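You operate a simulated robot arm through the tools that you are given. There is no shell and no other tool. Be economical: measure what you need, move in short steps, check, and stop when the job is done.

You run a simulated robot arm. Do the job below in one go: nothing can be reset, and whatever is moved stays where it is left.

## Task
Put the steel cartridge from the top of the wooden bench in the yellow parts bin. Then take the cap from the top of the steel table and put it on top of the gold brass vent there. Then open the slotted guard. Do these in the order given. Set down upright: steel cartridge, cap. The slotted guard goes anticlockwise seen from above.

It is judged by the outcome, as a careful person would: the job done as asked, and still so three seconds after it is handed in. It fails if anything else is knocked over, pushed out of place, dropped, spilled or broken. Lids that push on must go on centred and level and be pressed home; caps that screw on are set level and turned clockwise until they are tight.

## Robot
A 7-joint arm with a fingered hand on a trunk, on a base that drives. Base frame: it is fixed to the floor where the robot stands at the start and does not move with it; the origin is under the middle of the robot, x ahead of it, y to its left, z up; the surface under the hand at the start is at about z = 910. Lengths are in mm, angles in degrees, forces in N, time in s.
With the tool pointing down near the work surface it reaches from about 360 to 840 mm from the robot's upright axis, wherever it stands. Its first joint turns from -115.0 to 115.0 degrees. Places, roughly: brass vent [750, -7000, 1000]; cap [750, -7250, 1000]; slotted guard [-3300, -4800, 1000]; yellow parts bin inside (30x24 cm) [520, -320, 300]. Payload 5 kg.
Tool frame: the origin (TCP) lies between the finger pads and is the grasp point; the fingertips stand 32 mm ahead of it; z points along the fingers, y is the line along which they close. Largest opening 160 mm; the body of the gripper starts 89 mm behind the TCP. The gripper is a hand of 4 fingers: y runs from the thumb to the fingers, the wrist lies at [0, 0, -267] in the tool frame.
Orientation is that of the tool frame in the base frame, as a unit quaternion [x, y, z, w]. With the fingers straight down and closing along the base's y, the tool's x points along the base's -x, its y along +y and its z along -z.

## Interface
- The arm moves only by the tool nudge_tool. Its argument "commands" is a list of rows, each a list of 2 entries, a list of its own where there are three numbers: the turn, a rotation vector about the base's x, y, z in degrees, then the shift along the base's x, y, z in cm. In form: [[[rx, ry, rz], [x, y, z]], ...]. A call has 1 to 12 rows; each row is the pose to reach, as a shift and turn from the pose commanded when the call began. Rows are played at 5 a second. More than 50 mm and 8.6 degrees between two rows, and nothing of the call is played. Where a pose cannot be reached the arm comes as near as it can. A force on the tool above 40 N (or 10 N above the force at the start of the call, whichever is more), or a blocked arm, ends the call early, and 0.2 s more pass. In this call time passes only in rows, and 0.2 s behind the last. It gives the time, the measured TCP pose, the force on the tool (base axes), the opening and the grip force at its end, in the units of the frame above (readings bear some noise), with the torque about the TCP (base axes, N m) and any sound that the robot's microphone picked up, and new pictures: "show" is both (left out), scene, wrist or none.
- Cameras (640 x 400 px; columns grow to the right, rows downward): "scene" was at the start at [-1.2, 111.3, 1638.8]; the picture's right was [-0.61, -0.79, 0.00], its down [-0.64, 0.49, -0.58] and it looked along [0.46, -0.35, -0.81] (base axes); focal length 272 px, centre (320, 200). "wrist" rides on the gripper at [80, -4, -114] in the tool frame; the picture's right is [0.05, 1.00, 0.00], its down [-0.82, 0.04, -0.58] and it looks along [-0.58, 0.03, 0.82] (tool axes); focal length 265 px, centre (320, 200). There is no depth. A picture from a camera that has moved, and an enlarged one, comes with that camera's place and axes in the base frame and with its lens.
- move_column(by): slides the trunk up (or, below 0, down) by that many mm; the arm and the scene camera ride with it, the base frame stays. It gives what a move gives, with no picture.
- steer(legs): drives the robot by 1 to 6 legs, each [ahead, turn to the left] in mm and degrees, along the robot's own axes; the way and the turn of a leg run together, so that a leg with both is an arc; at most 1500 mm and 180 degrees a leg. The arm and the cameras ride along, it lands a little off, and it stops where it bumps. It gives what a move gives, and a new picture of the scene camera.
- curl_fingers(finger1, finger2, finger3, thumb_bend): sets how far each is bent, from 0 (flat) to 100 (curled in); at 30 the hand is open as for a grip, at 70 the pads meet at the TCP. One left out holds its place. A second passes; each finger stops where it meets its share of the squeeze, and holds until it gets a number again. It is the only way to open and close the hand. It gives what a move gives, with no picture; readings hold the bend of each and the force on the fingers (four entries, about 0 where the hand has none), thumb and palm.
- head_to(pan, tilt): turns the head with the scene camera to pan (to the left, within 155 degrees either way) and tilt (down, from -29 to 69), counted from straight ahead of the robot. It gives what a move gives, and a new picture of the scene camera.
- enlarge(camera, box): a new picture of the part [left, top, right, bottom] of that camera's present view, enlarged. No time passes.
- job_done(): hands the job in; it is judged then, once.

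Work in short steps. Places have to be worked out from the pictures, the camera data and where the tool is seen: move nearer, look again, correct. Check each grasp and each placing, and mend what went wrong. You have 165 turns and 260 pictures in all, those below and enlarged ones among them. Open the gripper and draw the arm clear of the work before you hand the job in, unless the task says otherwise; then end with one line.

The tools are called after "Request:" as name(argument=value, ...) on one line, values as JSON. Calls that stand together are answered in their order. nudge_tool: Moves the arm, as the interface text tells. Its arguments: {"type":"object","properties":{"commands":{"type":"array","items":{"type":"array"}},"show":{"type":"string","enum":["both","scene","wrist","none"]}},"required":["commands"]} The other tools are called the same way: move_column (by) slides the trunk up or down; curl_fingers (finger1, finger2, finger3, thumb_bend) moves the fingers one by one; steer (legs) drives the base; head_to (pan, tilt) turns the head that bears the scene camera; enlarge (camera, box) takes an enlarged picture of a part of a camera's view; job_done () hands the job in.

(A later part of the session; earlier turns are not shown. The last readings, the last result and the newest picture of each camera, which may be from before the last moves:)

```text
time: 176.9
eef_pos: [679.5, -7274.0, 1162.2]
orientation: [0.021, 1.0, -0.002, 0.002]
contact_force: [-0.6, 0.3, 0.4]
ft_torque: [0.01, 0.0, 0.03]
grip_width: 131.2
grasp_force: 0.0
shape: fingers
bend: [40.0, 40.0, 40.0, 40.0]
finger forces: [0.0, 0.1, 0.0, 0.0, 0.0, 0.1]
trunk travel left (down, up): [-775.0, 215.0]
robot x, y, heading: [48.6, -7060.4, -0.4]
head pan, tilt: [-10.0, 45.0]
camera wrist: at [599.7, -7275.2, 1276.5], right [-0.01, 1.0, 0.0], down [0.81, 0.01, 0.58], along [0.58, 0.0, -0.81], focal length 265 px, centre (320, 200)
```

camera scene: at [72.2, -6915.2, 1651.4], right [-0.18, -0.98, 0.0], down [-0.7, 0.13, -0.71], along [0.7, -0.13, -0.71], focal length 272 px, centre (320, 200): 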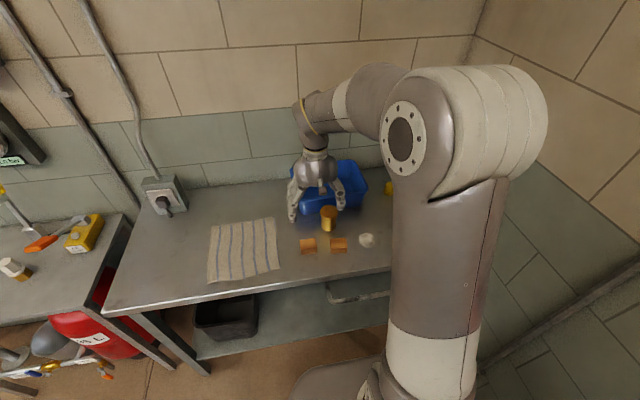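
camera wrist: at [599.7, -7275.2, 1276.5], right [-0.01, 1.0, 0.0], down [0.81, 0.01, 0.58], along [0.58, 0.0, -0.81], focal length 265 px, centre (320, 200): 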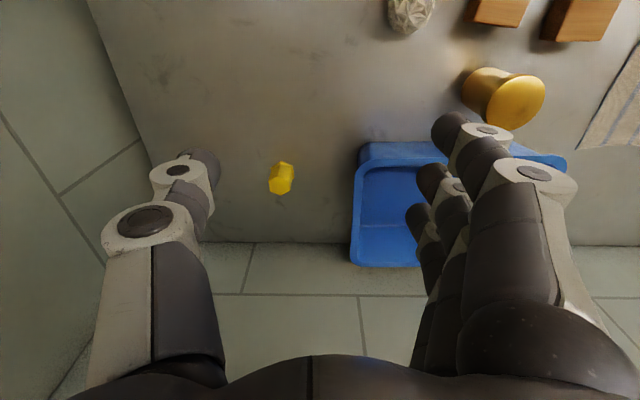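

The vent's flat top is at about (678, -7060, 975) and the cap is near (816, -7335). I drive 55 mm closer for reach and enlarge the cap.

Request:
enlarge(camera="wrist", box=[240, 140, 320, 210])

Request:
steer(legs=[[55, 0]])

Request:
nudge_tool(commands=[[[0, 0, 0], [2, -3, -3]], [[0, 0, 0], [4, -4.5, -6]], [[0, 0, 0], [5, -5, -9]]], show="wrist")

Request:
enlarge(camera="wrist", box=[260, 100, 380, 200])

```text
5.71 times, centred on (280, 175) of wrist
camera zoom: at [599.7, -7275.2, 1276.5], right [-0.01, 1.0, 0.0], down [0.81, 0.01, 0.58], along [0.58, 0.0, -0.81], focal length 1517 px, centre (549, 343)
```

zoom: 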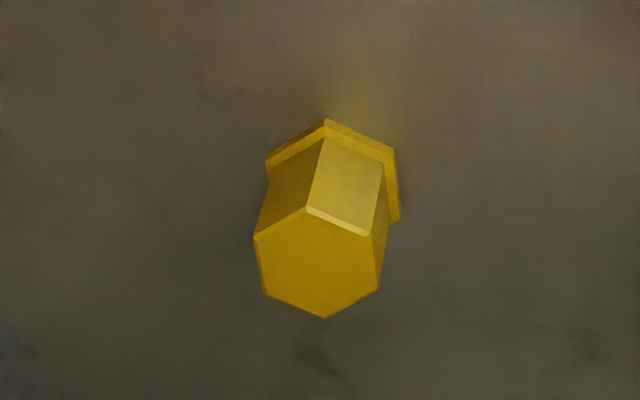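

```text
time: 177.8
eef_pos: [734.5, -7274.1, 1160.7]
orientation: [0.022, 1.0, -0.004, 0.002]
contact_force: [-0.2, 0.8, -0.1]
ft_torque: [0.0, 0.05, -0.02]
grip_width: 131.4
grasp_force: 0.0
shape: fingers
bend: [40.0, 40.0, 40.0, 40.0]
finger forces: [0.0, 0.1, 0.0, 0.0, 0.1, 0.1]
trunk travel left (down, up): [-775.0, 215.0]
robot x, y, heading: [101.2, -7057.3, -0.6]
head pan, tilt: [-10.0, 45.0]
camera scene: at [128.0, -6915.9, 1651.3], right [-0.18, -0.98, 0.0], down [-0.7, 0.13, -0.71], along [0.69, -0.13, -0.71], focal length 272 px, centre (320, 200)
```

scene: 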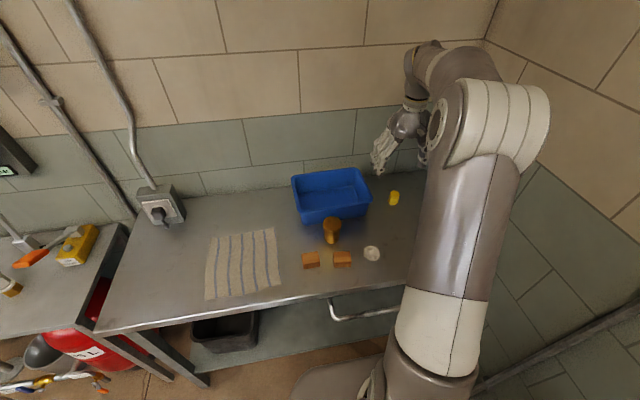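

```text
time: 178.6
eef_pos: [784.2, -7326.8, 1073.1]
orientation: [0.021, 1.0, -0.002, 0.001]
contact_force: [0.2, 0.3, -0.2]
ft_torque: [0.01, -0.04, -0.03]
grip_width: 131.2
grasp_force: 0.1
shape: fingers
bend: [40.0, 40.0, 40.0, 40.0]
finger forces: [0.0, 0.1, 0.1, 0.0, 0.1, 0.1]
trunk travel left (down, up): [-775.0, 215.0]
robot x, y, heading: [101.3, -7056.5, -0.4]
head pan, tilt: [-10.0, 45.0]
camera wrist: at [703.9, -7327.1, 1188.1], right [-0.01, 1.0, 0.0], down [0.82, 0.01, 0.58], along [0.58, 0.0, -0.82], focal length 265 px, centre (320, 200)
```

wrist: 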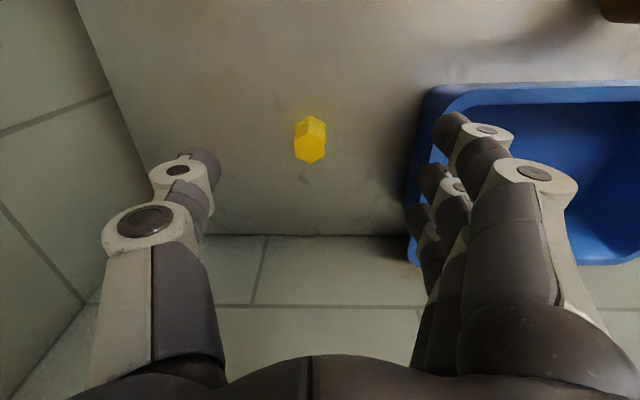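

```text
4.00 times, centred on (320, 150) of wrist
camera zoom: at [703.9, -7327.1, 1188.1], right [-0.01, 1.0, 0.0], down [0.82, 0.01, 0.58], along [0.58, 0.0, -0.82], focal length 1062 px, centre (320, 400)
```

zoom: 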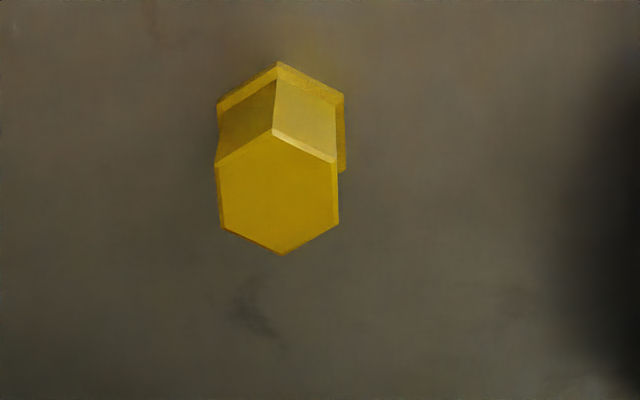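

The cap is a 30 mm hex with flats facing ±y, its top at about (816, -7337, 939). I pre-close the pinch and come down above it.

Request:
curl_fingers(finger1=50, finger2=58, finger3=50, thumb_bend=58)

Request:
nudge_tool(commands=[[[0, 0, 0], [2, -0.5, -3]], [[0, 0, 0], [3.8, -1, -6]], [[0, 0, 0], [3.8, -1, -9.3]]], show="wrist")

Request:
enlarge(camera="wrist", box=[220, 80, 420, 220])

```text
time: 179.6
eef_pos: [783.6, -7326.5, 1074.9]
orientation: [0.023, 1.0, -0.002, 0.001]
contact_force: [0.3, -0.5, -0.6]
ft_torque: [0.04, 0.01, -0.01]
grip_width: 78.5
grasp_force: 0.1
shape: fingers
bend: [50.0, 57.0, 50.0, 57.0]
finger forces: [0.0, 0.0, 0.1, 0.1, 0.0, 0.0]
trunk travel left (down, up): [-775.0, 215.0]
robot x, y, heading: [103.9, -7055.3, -0.7]
head pan, tilt: [-10.0, 45.0]
```

```text
time: 180.4
eef_pos: [822.8, -7333.6, 979.0]
orientation: [0.022, 1.0, -0.003, 0.001]
contact_force: [0.3, 1.4, 0.2]
ft_torque: [0.03, 0.07, 0.01]
grip_width: 78.8
grasp_force: 0.1
shape: fingers
bend: [50.0, 57.0, 50.0, 57.0]
finger forces: [0.1, 0.0, 0.0, 0.0, 0.0, 0.0]
trunk travel left (down, up): [-775.0, 215.0]
robot x, y, heading: [107.2, -7056.3, -0.6]
head pan, tilt: [-10.0, 45.0]
camera wrist: at [742.2, -7334.7, 1094.3], right [-0.01, 1.0, -0.01], down [0.82, 0.01, 0.58], along [0.58, 0.0, -0.82], focal length 265 px, centre (320, 200)
```

wrist: 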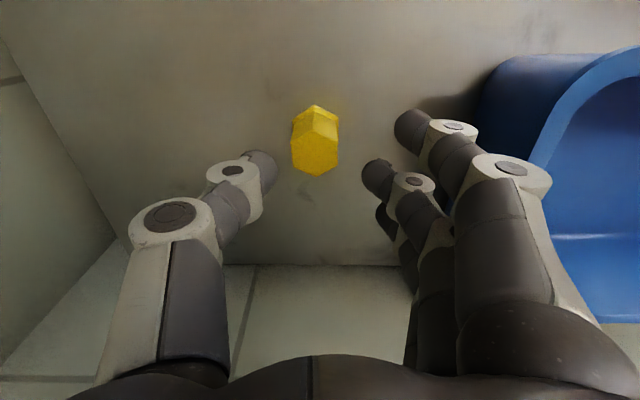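

```text
2.86 times, centred on (320, 150) of wrist
camera zoom: at [742.2, -7334.7, 1094.3], right [-0.01, 1.0, -0.01], down [0.82, 0.01, 0.58], along [0.58, 0.0, -0.82], focal length 758 px, centre (320, 343)
```

zoom: 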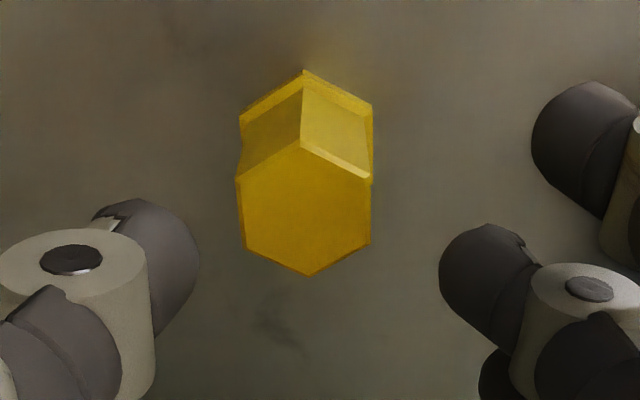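

Cap centre at (817, -7339). I correct 4 mm and descend towards z≈932.

Request:
nudge_tool(commands=[[[0, 0, 0], [0, -0.4, -2]], [[0, 0, 0], [0, -0.4, -4]], [[0, 0, 0], [0, -0.4, -4.6]]], show="none")

Request:
enlarge(camera="wrist", box=[200, 80, 440, 260])

```text
time: 181.2
eef_pos: [820.7, -7339.1, 933.8]
orientation: [0.022, 1.0, -0.002, 0.0]
contact_force: [0.2, 0.4, 0.2]
ft_torque: [0.0, 0.0, -0.02]
grip_width: 78.3
grasp_force: 0.1
shape: fingers
bend: [50.0, 57.0, 50.0, 57.0]
finger forces: [0.0, 0.0, 0.0, 0.0, 0.0, 0.0]
trunk travel left (down, up): [-775.0, 215.0]
robot x, y, heading: [103.3, -7056.9, -0.5]
head pan, tilt: [-10.0, 45.0]
```

```text
2.22 times, centred on (320, 170) of wrist
camera zoom: at [741.1, -7339.7, 1048.0], right [-0.01, 1.0, 0.0], down [0.82, 0.01, 0.58], along [0.58, 0.0, -0.82], focal length 590 px, centre (320, 267)
```

zoom: 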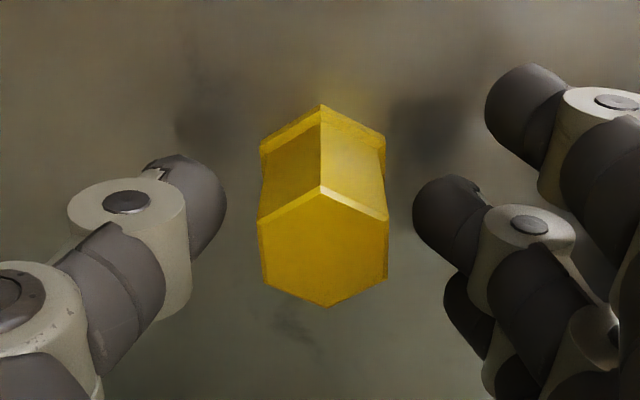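

Well aligned. I lower 4 mm more and close finger 2 and the thumb on the flats.

Request:
nudge_tool(commands=[[[0, 0, 0], [0, 0, -0.4]]], show="none")

Request:
curl_fingers(finger2=74, thumb_bend=74)

Request:
enlarge(camera="wrist", box=[200, 80, 440, 260])

```text
time: 181.6
eef_pos: [821.9, -7337.5, 929.1]
orientation: [0.021, 1.0, -0.002, 0.0]
contact_force: [0.1, -0.3, 0.6]
ft_torque: [-0.01, -0.01, -0.02]
grip_width: 78.5
grasp_force: 0.1
shape: fingers
bend: [50.0, 57.0, 50.0, 57.0]
finger forces: [0.1, 0.1, 0.0, 0.0, 0.0, 0.0]
trunk travel left (down, up): [-775.0, 215.0]
robot x, y, heading: [103.1, -7055.9, -0.4]
head pan, tilt: [-10.0, 45.0]
```

```text
time: 182.6
eef_pos: [821.8, -7338.1, 929.5]
orientation: [0.022, 1.0, -0.004, 0.0]
contact_force: [1.1, -0.6, 0.5]
ft_torque: [0.01, -0.01, 0.0]
grip_width: 58.6
grasp_force: 9.3
shape: fingers
bend: [50.0, 59.0, 50.0, 69.0]
finger forces: [0.0, 9.4, 0.0, 0.0, 9.6, 0.0]
trunk travel left (down, up): [-775.0, 215.0]
robot x, y, heading: [103.6, -7056.7, -0.4]
head pan, tilt: [-10.0, 45.0]
```

```text
2.22 times, centred on (320, 170) of wrist
camera zoom: at [741.6, -7339.0, 1043.8], right [-0.01, 1.0, 0.0], down [0.82, 0.01, 0.58], along [0.58, 0.0, -0.82], focal length 590 px, centre (320, 267)
```

zoom: 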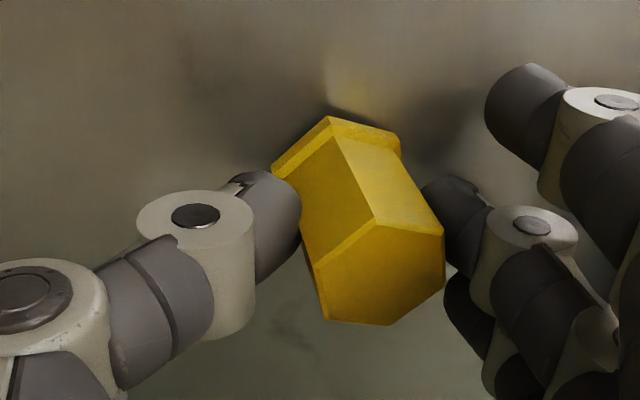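

The thumb pushed higher than the finger and tilted the cap. I ease the thumb back to let it settle upright.

Request:
curl_fingers(thumb_bend=63)

Request:
curl_fingers(finger2=56, thumb_bend=57)

Request:
enlarge(camera="wrist", box=[200, 80, 440, 260])

```text
time: 183.6
eef_pos: [821.3, -7338.5, 929.8]
orientation: [0.021, 1.0, -0.002, 0.0]
contact_force: [0.2, -0.7, -0.4]
ft_torque: [0.01, 0.0, -0.02]
grip_width: 69.6
grasp_force: 2.5
shape: fingers
bend: [50.0, 63.0, 50.0, 62.0]
finger forces: [0.1, 2.7, 0.1, 0.0, 2.7, 0.0]
trunk travel left (down, up): [-775.0, 215.0]
robot x, y, heading: [102.4, -7055.7, -0.6]
head pan, tilt: [-10.0, 45.0]
```

```text
time: 184.6
eef_pos: [820.7, -7339.2, 930.4]
orientation: [0.022, 1.0, -0.002, 0.0]
contact_force: [0.3, -0.6, 0.0]
ft_torque: [-0.02, 0.03, -0.03]
grip_width: 79.4
grasp_force: 0.1
shape: fingers
bend: [50.0, 56.0, 50.0, 56.0]
finger forces: [0.0, 0.1, 0.1, 0.0, 0.0, 0.0]
trunk travel left (down, up): [-775.0, 215.0]
robot x, y, heading: [102.4, -7056.0, -0.4]
head pan, tilt: [-10.0, 45.0]
```

```text
2.22 times, centred on (320, 170) of wrist
camera zoom: at [741.6, -7339.0, 1043.7], right [-0.01, 1.0, 0.0], down [0.82, 0.01, 0.58], along [0.58, 0.0, -0.82], focal length 590 px, centre (320, 267)
```

zoom: 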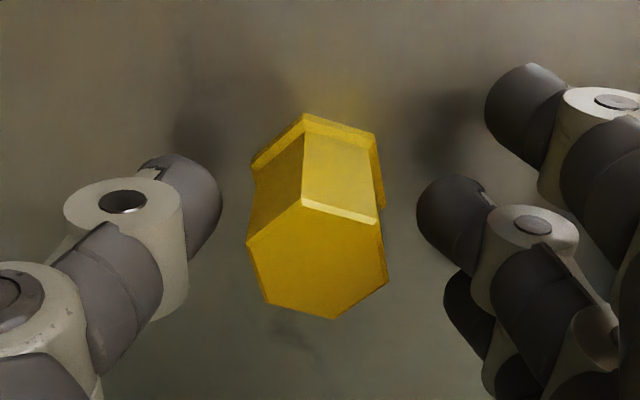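

Upright again. I lower 3 mm and close both sides with equal, smaller commands so they meet the cap symmetrically.

Request:
nudge_tool(commands=[[[0, 0, 0], [0, 0, -0.3]]], show="none")

Request:
curl_fingers(finger2=63, thumb_bend=63)

Request:
curl_fingers(finger2=66, thumb_bend=65)

Request:
enlarge(camera="wrist", box=[200, 80, 440, 260])

```text
time: 185.0
eef_pos: [822.3, -7337.8, 925.7]
orientation: [0.021, 1.0, -0.002, 0.001]
contact_force: [-0.4, 0.4, -0.4]
ft_torque: [-0.02, 0.0, -0.01]
grip_width: 79.5
grasp_force: 0.2
shape: fingers
bend: [50.0, 56.0, 50.0, 56.0]
finger forces: [0.1, 0.0, 0.0, 0.1, 0.1, 0.0]
trunk travel left (down, up): [-775.0, 215.0]
robot x, y, heading: [104.0, -7055.9, -0.5]
head pan, tilt: [-10.0, 45.0]
```

```text
time: 186.0
eef_pos: [822.3, -7337.9, 925.2]
orientation: [0.022, 1.0, -0.002, 0.002]
contact_force: [0.0, 0.3, 0.5]
ft_torque: [-0.04, 0.02, -0.03]
grip_width: 68.9
grasp_force: 1.1
shape: fingers
bend: [50.0, 62.0, 50.0, 62.0]
finger forces: [0.0, 1.3, 0.1, 0.0, 1.2, 0.1]
trunk travel left (down, up): [-775.0, 215.0]
robot x, y, heading: [105.3, -7059.8, -0.4]
head pan, tilt: [-10.0, 45.0]
```

```text
time: 187.0
eef_pos: [821.6, -7338.7, 927.0]
orientation: [0.022, 1.0, -0.002, 0.002]
contact_force: [-1.2, 0.3, -0.1]
ft_torque: [-0.02, -0.02, 0.0]
grip_width: 67.6
grasp_force: 3.7
shape: fingers
bend: [50.0, 62.0, 50.0, 64.0]
finger forces: [0.0, 3.8, 0.0, 0.1, 3.8, 0.0]
trunk travel left (down, up): [-775.0, 215.0]
robot x, y, heading: [102.8, -7057.9, -0.5]
head pan, tilt: [-10.0, 45.0]
```

```text
2.22 times, centred on (320, 170) of wrist
camera zoom: at [741.8, -7338.8, 1040.5], right [-0.01, 1.0, 0.0], down [0.82, 0.01, 0.58], along [0.58, 0.0, -0.82], focal length 590 px, centre (320, 267)
```

zoom: 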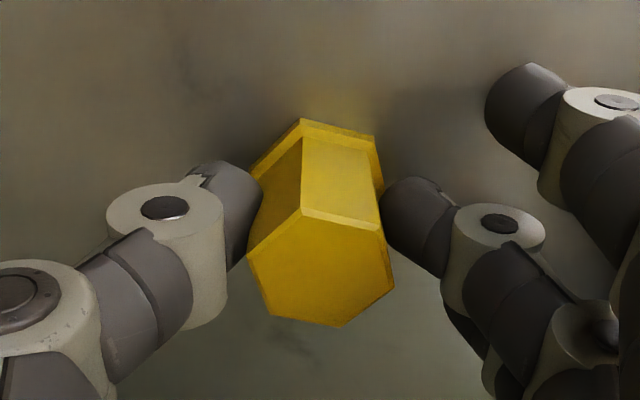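

The cap is upright between the pads at 3.8 N. I firm the grip a little and lift slightly to check.

Request:
curl_fingers(finger2=70, thumb_bend=66)

Request:
nudge_tool(commands=[[[0, 0, 0], [0, 0, 1.5]], [[0, 0, 0], [0, 0, 4]]], show="wrist")

Request:
enlarge(camera="wrist", box=[200, 80, 440, 260])

```text
time: 188.0
eef_pos: [821.0, -7338.0, 925.9]
orientation: [0.022, 1.0, -0.003, 0.0]
contact_force: [-0.6, 0.4, -0.4]
ft_torque: [0.01, 0.01, 0.01]
grip_width: 67.9
grasp_force: 6.6
shape: fingers
bend: [50.0, 63.0, 50.0, 64.0]
finger forces: [0.0, 6.7, 0.0, 0.0, 6.5, 0.0]
trunk travel left (down, up): [-775.0, 215.0]
robot x, y, heading: [103.7, -7055.6, -0.4]
head pan, tilt: [-10.0, 45.0]
```

```text
time: 188.6
eef_pos: [821.4, -7338.8, 966.8]
orientation: [0.021, 1.0, -0.002, 0.002]
contact_force: [0.0, 1.4, -1.0]
ft_torque: [-0.01, -0.01, 0.01]
grip_width: 67.5
grasp_force: 7.0
shape: fingers
bend: [50.0, 63.0, 50.0, 64.0]
finger forces: [0.0, 6.7, 0.1, 0.0, 6.6, 0.0]
trunk travel left (down, up): [-775.0, 215.0]
robot x, y, heading: [101.1, -7057.8, -0.5]
head pan, tilt: [-10.0, 45.0]
camera wrist: at [740.4, -7339.1, 1081.7], right [-0.01, 1.0, 0.0], down [0.81, 0.01, 0.58], along [0.58, 0.0, -0.82], focal length 265 px, centre (320, 200)
```

wrist: 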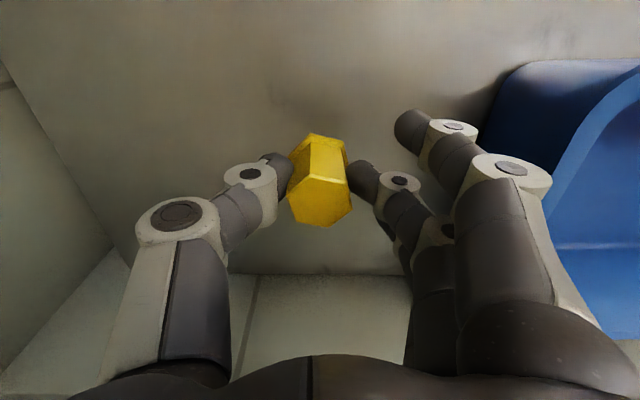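

```text
2.22 times, centred on (320, 170) of wrist
camera zoom: at [740.4, -7339.1, 1081.7], right [-0.01, 1.0, 0.0], down [0.81, 0.01, 0.58], along [0.58, 0.0, -0.82], focal length 590 px, centre (320, 267)
```

zoom: 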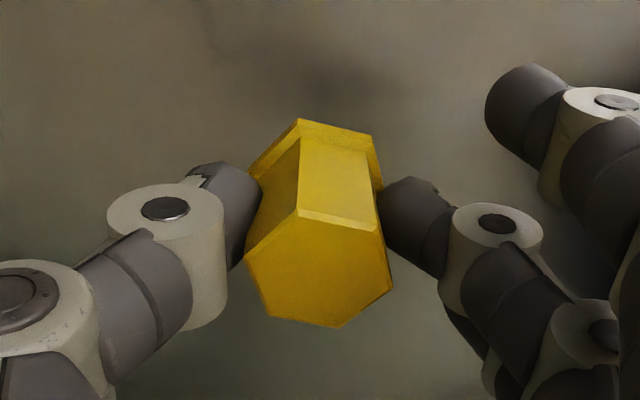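

The cap is held level at 6.7 N. I raise it, flatten the idle fingers 1 and 3 out of the way, and carry it towards the vent.

Request:
nudge_tool(commands=[[[0, 0, 0], [0, 0, 4]], [[0, 0, 0], [0, 0, 8]], [[0, 0, 0], [0, 0, 10]]], show="none")

Request:
curl_fingers(finger1=0, finger3=0)

Request:
nudge_tool(commands=[[[0, 0, 0], [-2, 3.5, 0]], [[0, 0, 0], [-4, 7, 0]], [[0, 0, 0], [-6, 10.5, 0]], [[0, 0, 0], [-8, 14, 0]], [[0, 0, 0], [-10, 17.5, 0]], [[0, 0, 0], [-12, 21, 0]], [[0, 0, 0], [-14, 24, 0]], [[0, 0, 0], [-16, 25, 0]]], show="both")

Request:
enlarge(camera="wrist", box=[200, 40, 520, 260])

```text
time: 189.4
eef_pos: [819.0, -7336.9, 1067.5]
orientation: [0.021, 1.0, -0.003, 0.0]
contact_force: [-0.1, 0.2, -0.8]
ft_torque: [-0.02, 0.04, 0.02]
grip_width: 67.9
grasp_force: 6.5
shape: fingers
bend: [50.0, 63.0, 50.0, 64.0]
finger forces: [0.0, 6.6, 0.0, 0.0, 6.6, 0.0]
trunk travel left (down, up): [-775.0, 215.0]
robot x, y, heading: [103.4, -7058.0, -0.3]
head pan, tilt: [-10.0, 45.0]
```

```text
time: 190.4
eef_pos: [820.0, -7336.9, 1065.2]
orientation: [0.022, 1.0, -0.002, 0.001]
contact_force: [1.3, -0.1, -0.8]
ft_torque: [0.0, -0.01, 0.0]
grip_width: 142.8
grasp_force: 6.6
shape: fingers
bend: [0.0, 63.0, 0.0, 64.0]
finger forces: [0.0, 6.6, 0.0, 0.1, 6.6, 0.0]
trunk travel left (down, up): [-775.0, 215.0]
robot x, y, heading: [105.3, -7056.6, -0.5]
head pan, tilt: [-10.0, 45.0]
```

```text
time: 192.2
eef_pos: [660.7, -7087.8, 1068.4]
orientation: [0.023, 1.0, -0.003, 0.0]
contact_force: [-0.2, -0.1, -0.4]
ft_torque: [0.02, 0.0, 0.0]
grip_width: 142.9
grasp_force: 6.3
shape: fingers
bend: [0.0, 63.0, 0.0, 64.0]
finger forces: [0.0, 6.5, 0.0, 0.1, 6.5, 0.0]
trunk travel left (down, up): [-775.0, 215.0]
robot x, y, heading: [104.4, -7055.4, -0.6]
head pan, tilt: [-10.0, 45.0]
camera scene: at [125.5, -6915.5, 1651.3], right [-0.18, -0.98, 0.0], down [-0.7, 0.13, -0.71], along [0.7, -0.13, -0.71], focal length 272 px, centre (320, 200)
camera wrist: at [581.2, -7087.6, 1182.0], right [-0.01, 1.0, -0.01], down [0.82, 0.01, 0.58], along [0.58, 0.0, -0.82], focal length 265 px, centre (320, 200)
```

scene: 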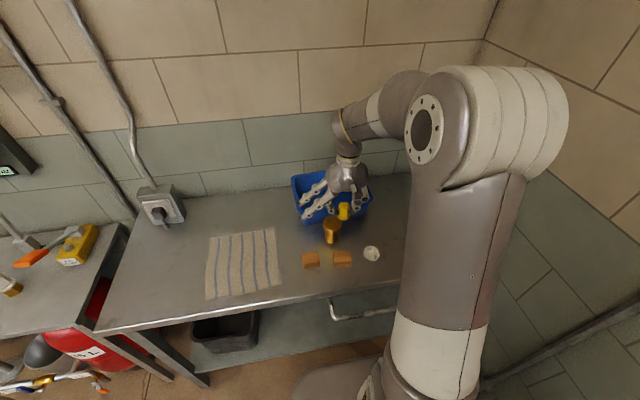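
wrist: 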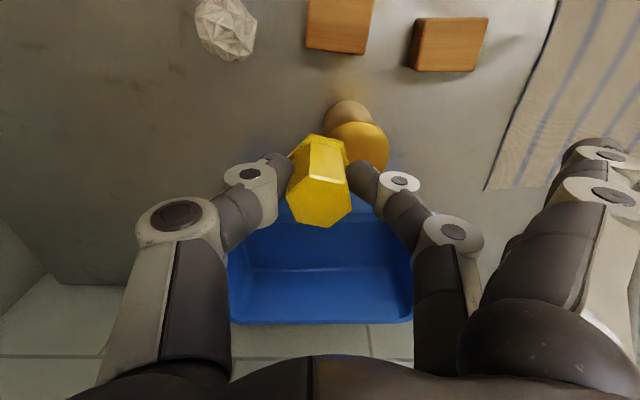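

```text
1.82 times, centred on (360, 150) of wrist
camera zoom: at [581.2, -7087.6, 1182.0], right [-0.01, 1.0, -0.01], down [0.82, 0.01, 0.58], along [0.58, 0.0, -0.82], focal length 483 px, centre (247, 291)
```

zoom: 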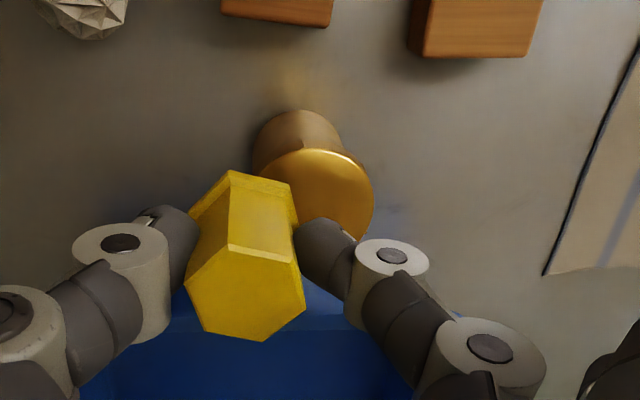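

The vent top is centred at about (680, -7060). I move the cap above it and come down to a small gap to check centring from the scene view.

Request:
nudge_tool(commands=[[[0, 0, 0], [1.3, 1.4, 0]], [[0, 0, 0], [2.6, 2.8, 0]], [[0, 0, 0], [2.6, 2.8, -3]], [[0, 0, 0], [2.6, 2.8, -5]]], show="wrist")

Request:
enlarge(camera="scene", box=[290, 170, 390, 260])

Request:
enlarge(camera="wrist", box=[220, 60, 460, 260])

```text
time: 193.2
eef_pos: [688.9, -7061.3, 1018.2]
orientation: [0.021, 1.0, -0.003, 0.003]
contact_force: [-0.4, 0.1, 8.5]
ft_torque: [0.01, -0.05, 0.01]
grip_width: 143.2
grasp_force: 8.8
shape: fingers
bend: [0.0, 65.0, 0.0, 64.0]
finger forces: [0.0, 8.4, 0.0, 0.0, 8.0, 0.0]
trunk travel left (down, up): [-775.0, 215.0]
robot x, y, heading: [104.7, -7054.8, -0.5]
head pan, tilt: [-10.0, 45.0]
camera wrist: at [607.8, -7061.4, 1132.0], right [-0.01, 1.0, 0.0], down [0.81, 0.01, 0.58], along [0.58, 0.0, -0.81], focal length 265 px, centre (320, 200)
```

wrist: 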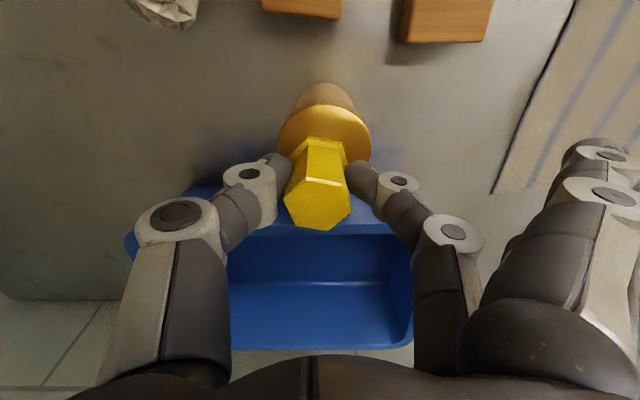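

```text
4.44 times, centred on (340, 215) of scene
camera zoom: at [125.1, -6915.6, 1651.6], right [-0.18, -0.98, 0.0], down [-0.69, 0.13, -0.71], along [0.7, -0.13, -0.71], focal length 1208 px, centre (231, 133)
```

zoom: 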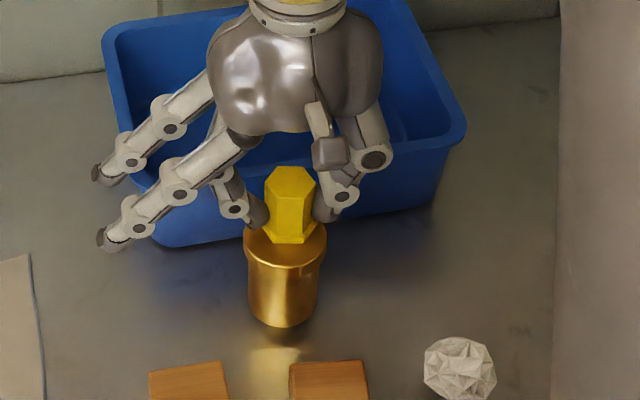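

```text
2.00 times, centred on (340, 160) of wrist
camera zoom: at [607.8, -7061.4, 1132.0], right [-0.01, 1.0, 0.0], down [0.81, 0.01, 0.58], along [0.58, 0.0, -0.81], focal length 531 px, centre (280, 280)
```

zoom: 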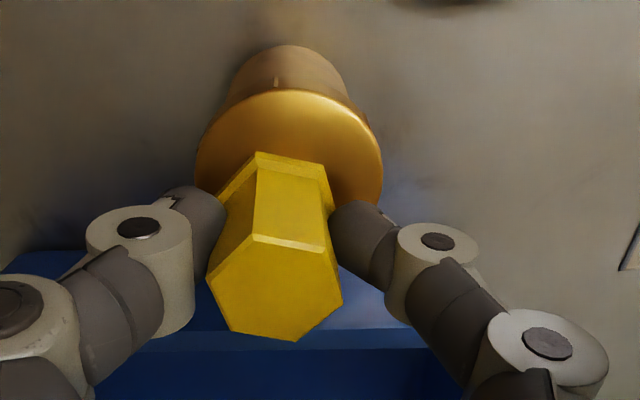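

Contact came earlier, so the vent top is near z 992. The cap sits about 16 mm too far back. I lift slightly, shift by (-16, +4) mm and check again.

Request:
nudge_tool(commands=[[[0, 0, 0], [0, 0, 0.8]], [[0, 0, 0], [0, 0, 1.5]], [[0, 0, 0], [-1.6, 0.4, 1.5]]], show="wrist")

Request:
enlarge(camera="scene", box=[290, 170, 390, 260])

Request:
enlarge(camera="wrist", box=[220, 60, 460, 260])

```text
time: 194.0
eef_pos: [669.9, -7057.8, 1030.9]
orientation: [0.022, 1.0, -0.003, 0.0]
contact_force: [0.0, -0.1, -0.6]
ft_torque: [0.0, -0.01, -0.03]
grip_width: 143.4
grasp_force: 6.2
shape: fingers
bend: [0.0, 64.0, 0.0, 64.0]
finger forces: [0.0, 6.8, 0.1, 0.0, 6.8, 0.1]
trunk travel left (down, up): [-775.0, 215.0]
robot x, y, heading: [102.8, -7057.2, -0.8]
head pan, tilt: [-10.0, 45.0]
camera wrist: at [589.9, -7057.2, 1145.9], right [-0.01, 1.0, 0.0], down [0.82, 0.01, 0.58], along [0.58, 0.0, -0.82], focal length 265 px, centre (320, 200)
```

wrist: 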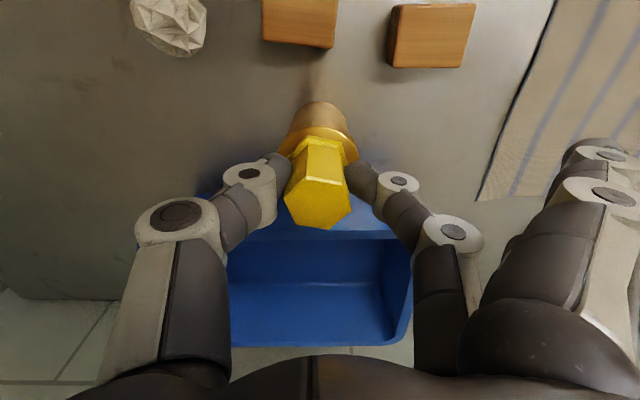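

```text
4.44 times, centred on (340, 215) of scene
camera zoom: at [125.4, -6915.5, 1651.3], right [-0.18, -0.98, 0.0], down [-0.7, 0.13, -0.71], along [0.7, -0.13, -0.71], focal length 1208 px, centre (231, 133)
```

zoom: 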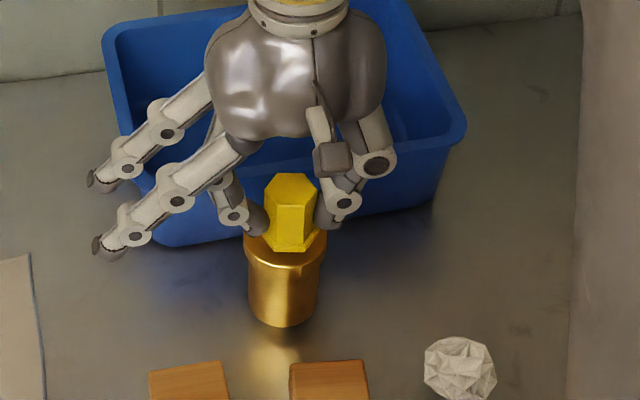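

```text
2.00 times, centred on (340, 160) of wrist
camera zoom: at [589.9, -7057.2, 1145.9], right [-0.01, 1.0, 0.0], down [0.82, 0.01, 0.58], along [0.58, 0.0, -0.82], focal length 531 px, centre (280, 280)
```

zoom: 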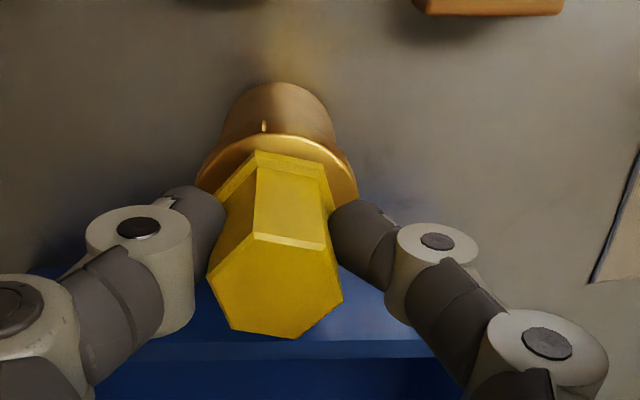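

Combining both views, the disc centre is at about (674, -7057, 982) and the cap is now 9 mm short. I shift +9 mm in x, +2 in y, and lower gently.

Request:
nudge_tool(commands=[[[0, 0, 0], [0.9, 0.2, 0]], [[0, 0, 0], [0.9, 0.2, -0.7]], [[0, 0, 0], [0.9, 0.2, -1.1]]], show="wrist")

Request:
enlarge(camera="scene", box=[310, 190, 370, 250])

Request:
enlarge(camera="wrist", box=[220, 60, 460, 260])

```text
time: 194.8
eef_pos: [680.5, -7054.2, 1021.7]
orientation: [0.021, 1.0, -0.003, 0.001]
contact_force: [-0.2, 0.7, 0.1]
ft_torque: [0.0, -0.01, 0.02]
grip_width: 143.4
grasp_force: 6.3
shape: fingers
bend: [0.0, 64.0, 0.0, 64.0]
finger forces: [0.0, 6.8, 0.0, 0.1, 6.8, 0.0]
trunk travel left (down, up): [-775.0, 215.0]
robot x, y, heading: [101.0, -7055.3, -0.5]
head pan, tilt: [-10.0, 45.0]
camera wrist: at [600.6, -7054.4, 1135.6], right [-0.01, 1.0, 0.0], down [0.82, 0.01, 0.58], along [0.58, 0.0, -0.82], focal length 265 px, centre (320, 200)
```

wrist: 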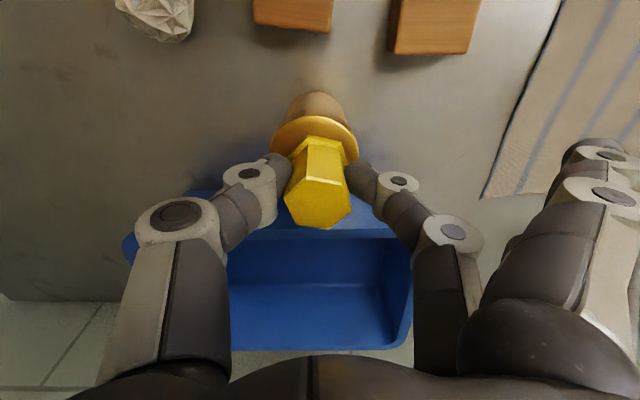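

```text
6.67 times, centred on (340, 220) of scene
camera zoom: at [126.3, -6915.7, 1651.3], right [-0.18, -0.98, 0.0], down [-0.7, 0.13, -0.71], along [0.7, -0.13, -0.71], focal length 1812 px, centre (187, 67)
```

zoom: 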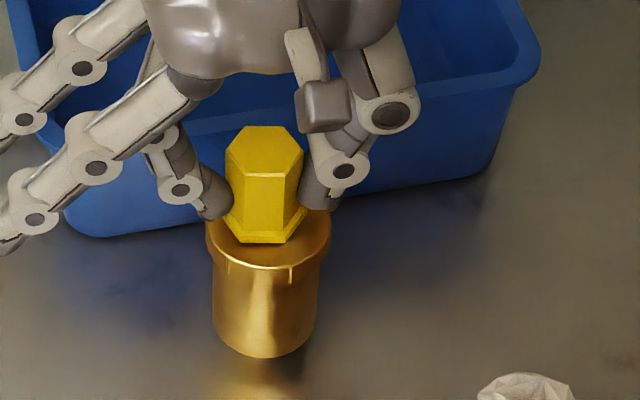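

```text
2.00 times, centred on (340, 160) of wrist
camera zoom: at [600.6, -7054.4, 1135.6], right [-0.01, 1.0, 0.0], down [0.82, 0.01, 0.58], along [0.58, 0.0, -0.82], focal length 531 px, centre (280, 280)
```

zoom: 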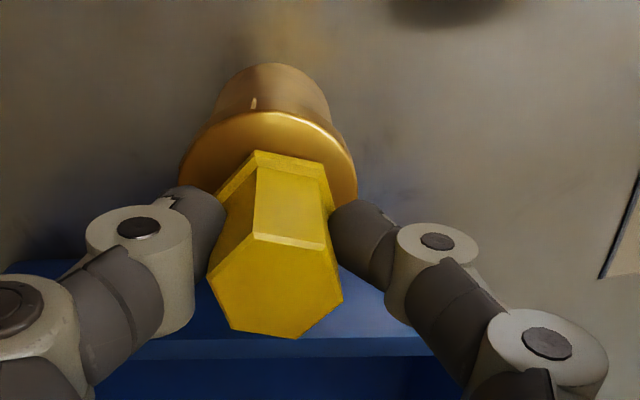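

The cap is centred on the disc in both views. I lower in millimetre steps to contact.

Request:
nudge_tool(commands=[[[0, 0, 0], [0, 0, -0.2]], [[0, 0, 0], [0, 0, -0.4]]], show="none")

```text
time: 195.4
eef_pos: [679.8, -7053.6, 1016.9]
orientation: [0.021, 1.0, -0.002, 0.003]
contact_force: [0.3, 1.0, 12.3]
ft_torque: [-0.01, -0.01, 0.0]
grip_width: 143.4
grasp_force: 8.7
shape: fingers
bend: [0.0, 65.0, 0.0, 64.0]
finger forces: [0.0, 8.9, 0.0, 0.0, 8.5, 0.0]
trunk travel left (down, up): [-775.0, 215.0]
robot x, y, heading: [103.5, -7059.3, -0.4]
head pan, tilt: [-10.0, 45.0]
```

Seated, with 12 N of contact. I relieve 1 mm and open the thumb and finger gently.

Request:
nudge_tool(commands=[[[0, 0, 0], [0, 0, 0.15]]], show="none")

Request:
curl_fingers(finger2=60, thumb_bend=60)

Request:
curl_fingers(finger2=52, thumb_bend=52)

Request:
enlarge(camera="scene", box=[310, 190, 370, 250])

Request:
enlarge(camera="wrist", box=[220, 60, 460, 260])

```text
time: 195.8
eef_pos: [680.2, -7053.5, 1016.6]
orientation: [0.022, 1.0, -0.002, 0.001]
contact_force: [0.8, 0.1, 7.6]
ft_torque: [-0.04, -0.01, 0.01]
grip_width: 143.6
grasp_force: 8.1
shape: fingers
bend: [0.0, 65.0, 0.0, 64.0]
finger forces: [0.0, 8.3, 0.0, 0.0, 8.2, 0.0]
trunk travel left (down, up): [-775.0, 215.0]
robot x, y, heading: [103.6, -7055.0, -0.6]
head pan, tilt: [-10.0, 45.0]
```

```text
time: 196.8
eef_pos: [679.6, -7053.1, 1016.5]
orientation: [0.021, 1.0, -0.002, 0.0]
contact_force: [-0.1, 0.0, 0.2]
ft_torque: [-0.06, 0.0, 0.02]
grip_width: 147.5
grasp_force: 0.0
shape: fingers
bend: [0.0, 60.0, 0.0, 60.0]
finger forces: [0.0, 0.1, 0.0, 0.0, 0.0, 0.0]
trunk travel left (down, up): [-775.0, 215.0]
robot x, y, heading: [103.1, -7053.6, -0.6]
head pan, tilt: [-10.0, 45.0]
```

```text
time: 197.8
eef_pos: [679.3, -7053.8, 1016.8]
orientation: [0.022, 1.0, -0.003, 0.0]
contact_force: [1.0, 0.7, -0.3]
ft_torque: [0.01, 0.02, 0.04]
grip_width: 163.6
grasp_force: 0.0
shape: fingers
bend: [0.0, 52.0, 0.0, 52.0]
finger forces: [0.0, 0.0, 0.0, 0.0, 0.1, 0.0]
trunk travel left (down, up): [-775.0, 215.0]
robot x, y, heading: [105.0, -7055.4, -0.6]
head pan, tilt: [-10.0, 45.0]
```

```text
6.67 times, centred on (340, 220) of scene
camera zoom: at [126.2, -6915.7, 1651.3], right [-0.18, -0.98, 0.0], down [-0.7, 0.13, -0.71], along [0.7, -0.13, -0.71], focal length 1812 px, centre (187, 67)
```

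zoom: 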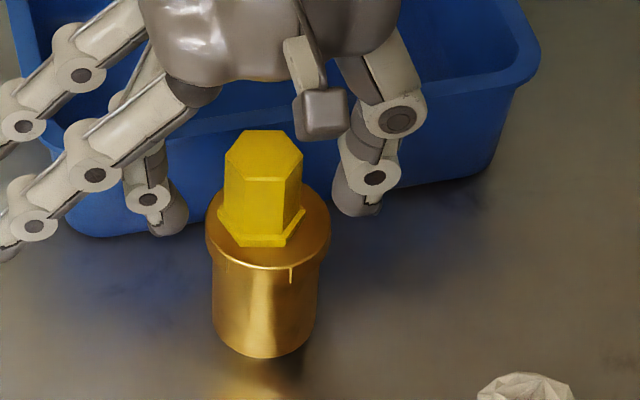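

```text
2.00 times, centred on (340, 160) of wrist
camera zoom: at [600.0, -7053.8, 1131.8], right [-0.01, 1.0, 0.0], down [0.82, 0.01, 0.58], along [0.58, 0.0, -0.82], focal length 531 px, centre (280, 280)
```

zoom: 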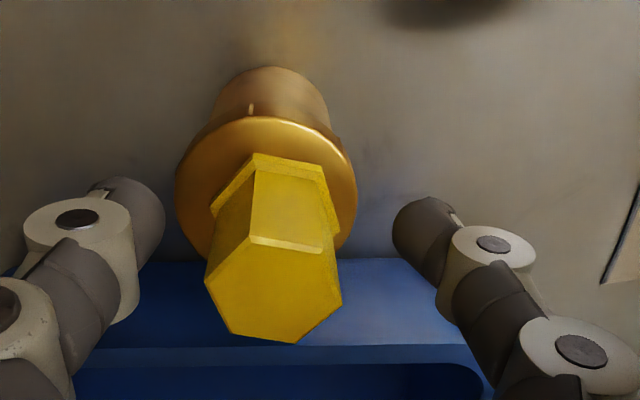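

The cap stands upright and centred on the vent. I rise clear and back away from the table.

Request:
nudge_tool(commands=[[[0, 0, 0], [0, 0, 3]], [[0, 0, 0], [0, 0, 7]], [[0, 0, 0], [0, 0, 11]], [[0, 0, 0], [0, 0, 14]]], show="none")

Request:
curl_fingers(finger1=40, finger2=40, finger3=40, thumb_bend=40)

Request:
steer(legs=[[-700, 0]])

Request:
enlarge(camera="scene", box=[260, 60, 420, 180])

```text
time: 198.8
eef_pos: [677.7, -7051.3, 1157.7]
orientation: [0.022, 1.0, -0.001, 0.001]
contact_force: [-0.1, -0.7, -0.4]
ft_torque: [0.0, 0.02, 0.0]
grip_width: 163.4
grasp_force: 0.0
shape: fingers
bend: [0.0, 52.0, 0.0, 52.0]
finger forces: [0.0, 0.1, 0.0, 0.1, 0.1, 0.0]
trunk travel left (down, up): [-775.0, 215.0]
robot x, y, heading: [102.7, -7055.8, -0.3]
head pan, tilt: [-10.0, 45.0]
```

```text
time: 199.8
eef_pos: [678.2, -7050.8, 1157.8]
orientation: [0.022, 1.0, -0.003, 0.0]
contact_force: [-0.3, -1.2, 0.2]
ft_torque: [0.0, 0.02, -0.04]
grip_width: 131.6
grasp_force: 0.0
shape: fingers
bend: [40.0, 40.0, 40.0, 40.0]
finger forces: [0.1, 0.0, 0.0, 0.0, 0.0, 0.0]
trunk travel left (down, up): [-775.0, 215.0]
robot x, y, heading: [106.1, -7057.1, -0.3]
head pan, tilt: [-10.0, 45.0]
```

```text
time: 202.1
eef_pos: [325.5, -7049.3, 1161.2]
orientation: [0.024, 1.0, -0.002, 0.005]
contact_force: [-2.1, -0.8, 3.2]
ft_torque: [0.06, -0.25, 0.0]
grip_width: 131.5
grasp_force: 0.0
shape: fingers
bend: [40.0, 40.0, 40.0, 40.0]
finger forces: [0.1, 0.0, 0.0, 0.0, 0.1, 0.1]
trunk travel left (down, up): [-775.0, 215.0]
robot x, y, heading: [-239.9, -7054.5, -0.6]
head pan, tilt: [-10.0, 45.0]
stopped in leg 1: the robot was blocked; the commanded pose is now the measured one
camera scene: at [-228.3, -6911.7, 1651.4], right [-0.18, -0.98, 0.0], down [-0.69, 0.13, -0.71], along [0.7, -0.13, -0.7], focal length 272 px, centre (320, 200)
```

scene: 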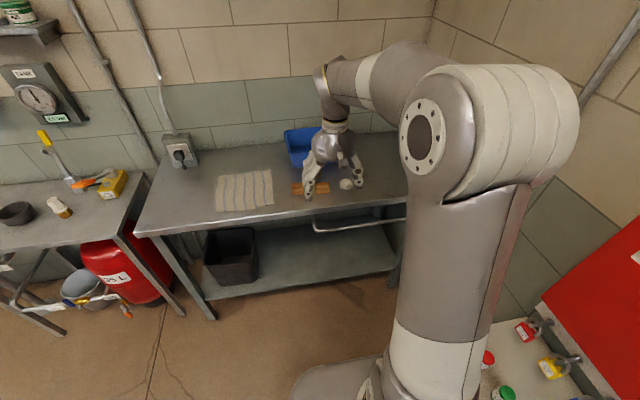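

```text
3.33 times, centred on (340, 120) of scene
camera zoom: at [-228.3, -6911.7, 1651.4], right [-0.18, -0.98, 0.0], down [-0.69, 0.13, -0.71], along [0.7, -0.13, -0.7], focal length 906 px, centre (253, 467)
```

zoom: 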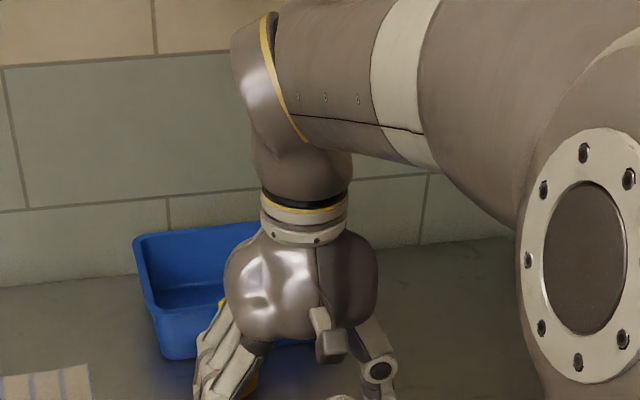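

Backing straight got blocked, most likely the elbow at the lock-key cabinet on the right. I retrace my proven way in: forward, a slight right turn, then reverse diagonally out.

Request:
steer(legs=[[290, 0], [0, -22.5], [-235, 0], [0, -16], [-600, 0]])

Request:
head_to(pan=-40, tilt=35)

```text
time: 210.5
eef_pos: [-182.0, -6945.0, 1155.6]
orientation: [0.36, 0.933, -0.002, 0.001]
contact_force: [-0.2, 0.1, -1.3]
ft_torque: [0.01, 0.0, -0.03]
grip_width: 131.5
grasp_force: 0.1
shape: fingers
bend: [40.0, 40.0, 40.0, 40.0]
finger forces: [0.1, 0.0, 0.1, 0.0, 0.0, 0.1]
trunk travel left (down, up): [-775.0, 215.0]
robot x, y, heading: [-628.8, -6581.6, -40.3]
head pan, tilt: [-10.0, 45.0]
camera scene: at [-520.7, -6488.2, 1651.4], right [-0.77, -0.64, 0.0], down [-0.45, 0.54, -0.71], along [0.46, -0.54, -0.71], focal length 272 px, centre (320, 200)
```

scene: 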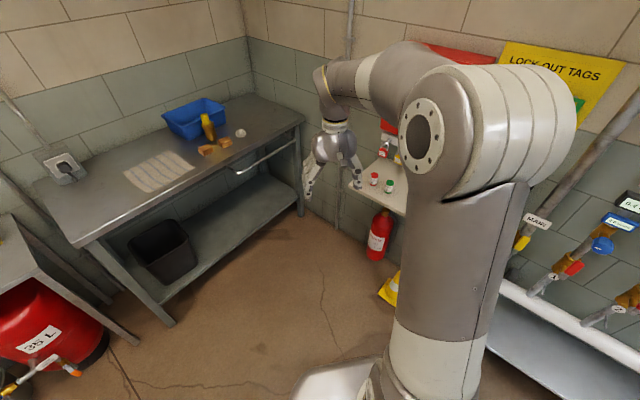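

```text
time: 211.5
eef_pos: [-181.9, -6947.2, 1155.7]
orientation: [0.36, 0.933, -0.002, -0.002]
contact_force: [-1.4, 0.4, 0.1]
ft_torque: [0.0, 0.04, 0.03]
grip_width: 131.8
grasp_force: 0.1
shape: fingers
bend: [40.0, 40.0, 40.0, 40.0]
finger forces: [0.1, 0.0, 0.0, 0.0, 0.0, 0.0]
trunk travel left (down, up): [-775.0, 215.0]
robot x, y, heading: [-626.9, -6586.7, -39.8]
head pan, tilt: [-40.0, 35.0]
camera scene: at [-557.0, -6513.1, 1666.1], right [-0.98, -0.18, 0.0], down [-0.1, 0.56, -0.82], along [0.14, -0.81, -0.57], focal length 272 px, centre (320, 200)
```

scene: 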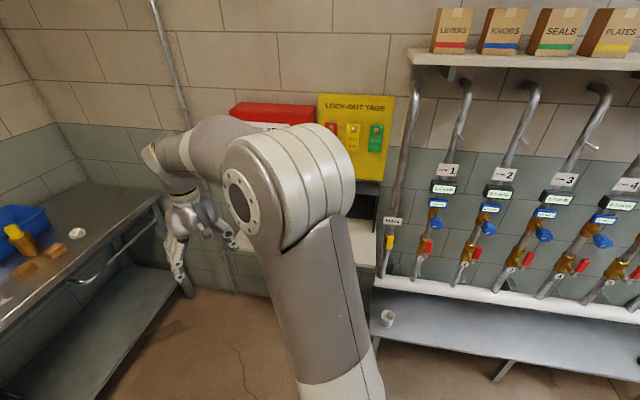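

I'm clear. Now for the slotted guard at about (-3300, -4800): I turn left to face north and look west.

Request:
steer(legs=[[0, 130], [1000, 0]])

Request:
head_to(pan=75, tilt=15)

```text
time: 222.1
eef_pos: [-655.4, -5005.4, 1155.1]
orientation: [-0.699, 0.715, -0.001, 0.001]
contact_force: [-0.6, -0.2, -1.4]
ft_torque: [0.0, -0.01, -0.01]
grip_width: 131.3
grasp_force: 0.1
shape: fingers
bend: [40.0, 40.0, 40.0, 40.0]
finger forces: [0.0, 0.1, 0.1, 0.0, 0.1, 0.1]
trunk travel left (down, up): [-775.0, 215.0]
robot x, y, heading: [-637.6, -5578.5, 90.7]
head pan, tilt: [-40.0, 35.0]
camera scene: at [-737.3, -5575.1, 1666.2], right [0.78, -0.63, 0.0], down [-0.36, -0.45, -0.82], along [0.52, 0.63, -0.57], focal length 272 px, centre (320, 200)
```

scene: 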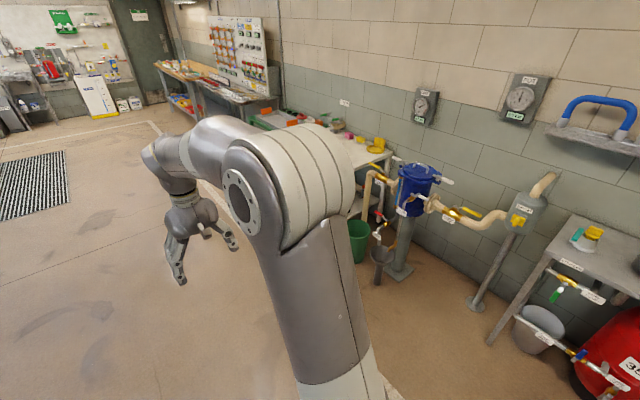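

```text
time: 224.0
eef_pos: [-655.6, -5005.7, 1155.8]
orientation: [-0.699, 0.715, -0.001, 0.001]
contact_force: [0.0, -0.1, 0.4]
ft_torque: [-0.01, 0.02, 0.0]
grip_width: 131.5
grasp_force: 0.1
shape: fingers
bend: [40.0, 40.0, 40.0, 40.0]
finger forces: [0.0, 0.0, 0.1, 0.1, 0.0, 0.0]
trunk travel left (down, up): [-775.0, 215.0]
robot x, y, heading: [-641.6, -5583.0, 90.9]
head pan, tilt: [75.0, 15.0]
camera scene: at [-883.5, -5620.9, 1698.1], right [0.25, 0.97, 0.0], down [0.25, -0.06, -0.97], along [-0.94, 0.24, -0.26], focal length 272 px, centre (320, 200)
```

scene: 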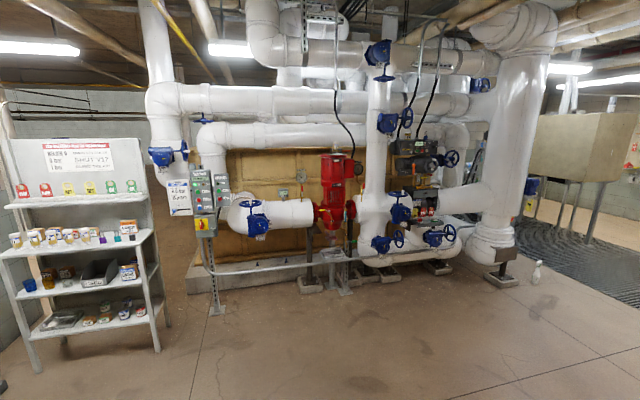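

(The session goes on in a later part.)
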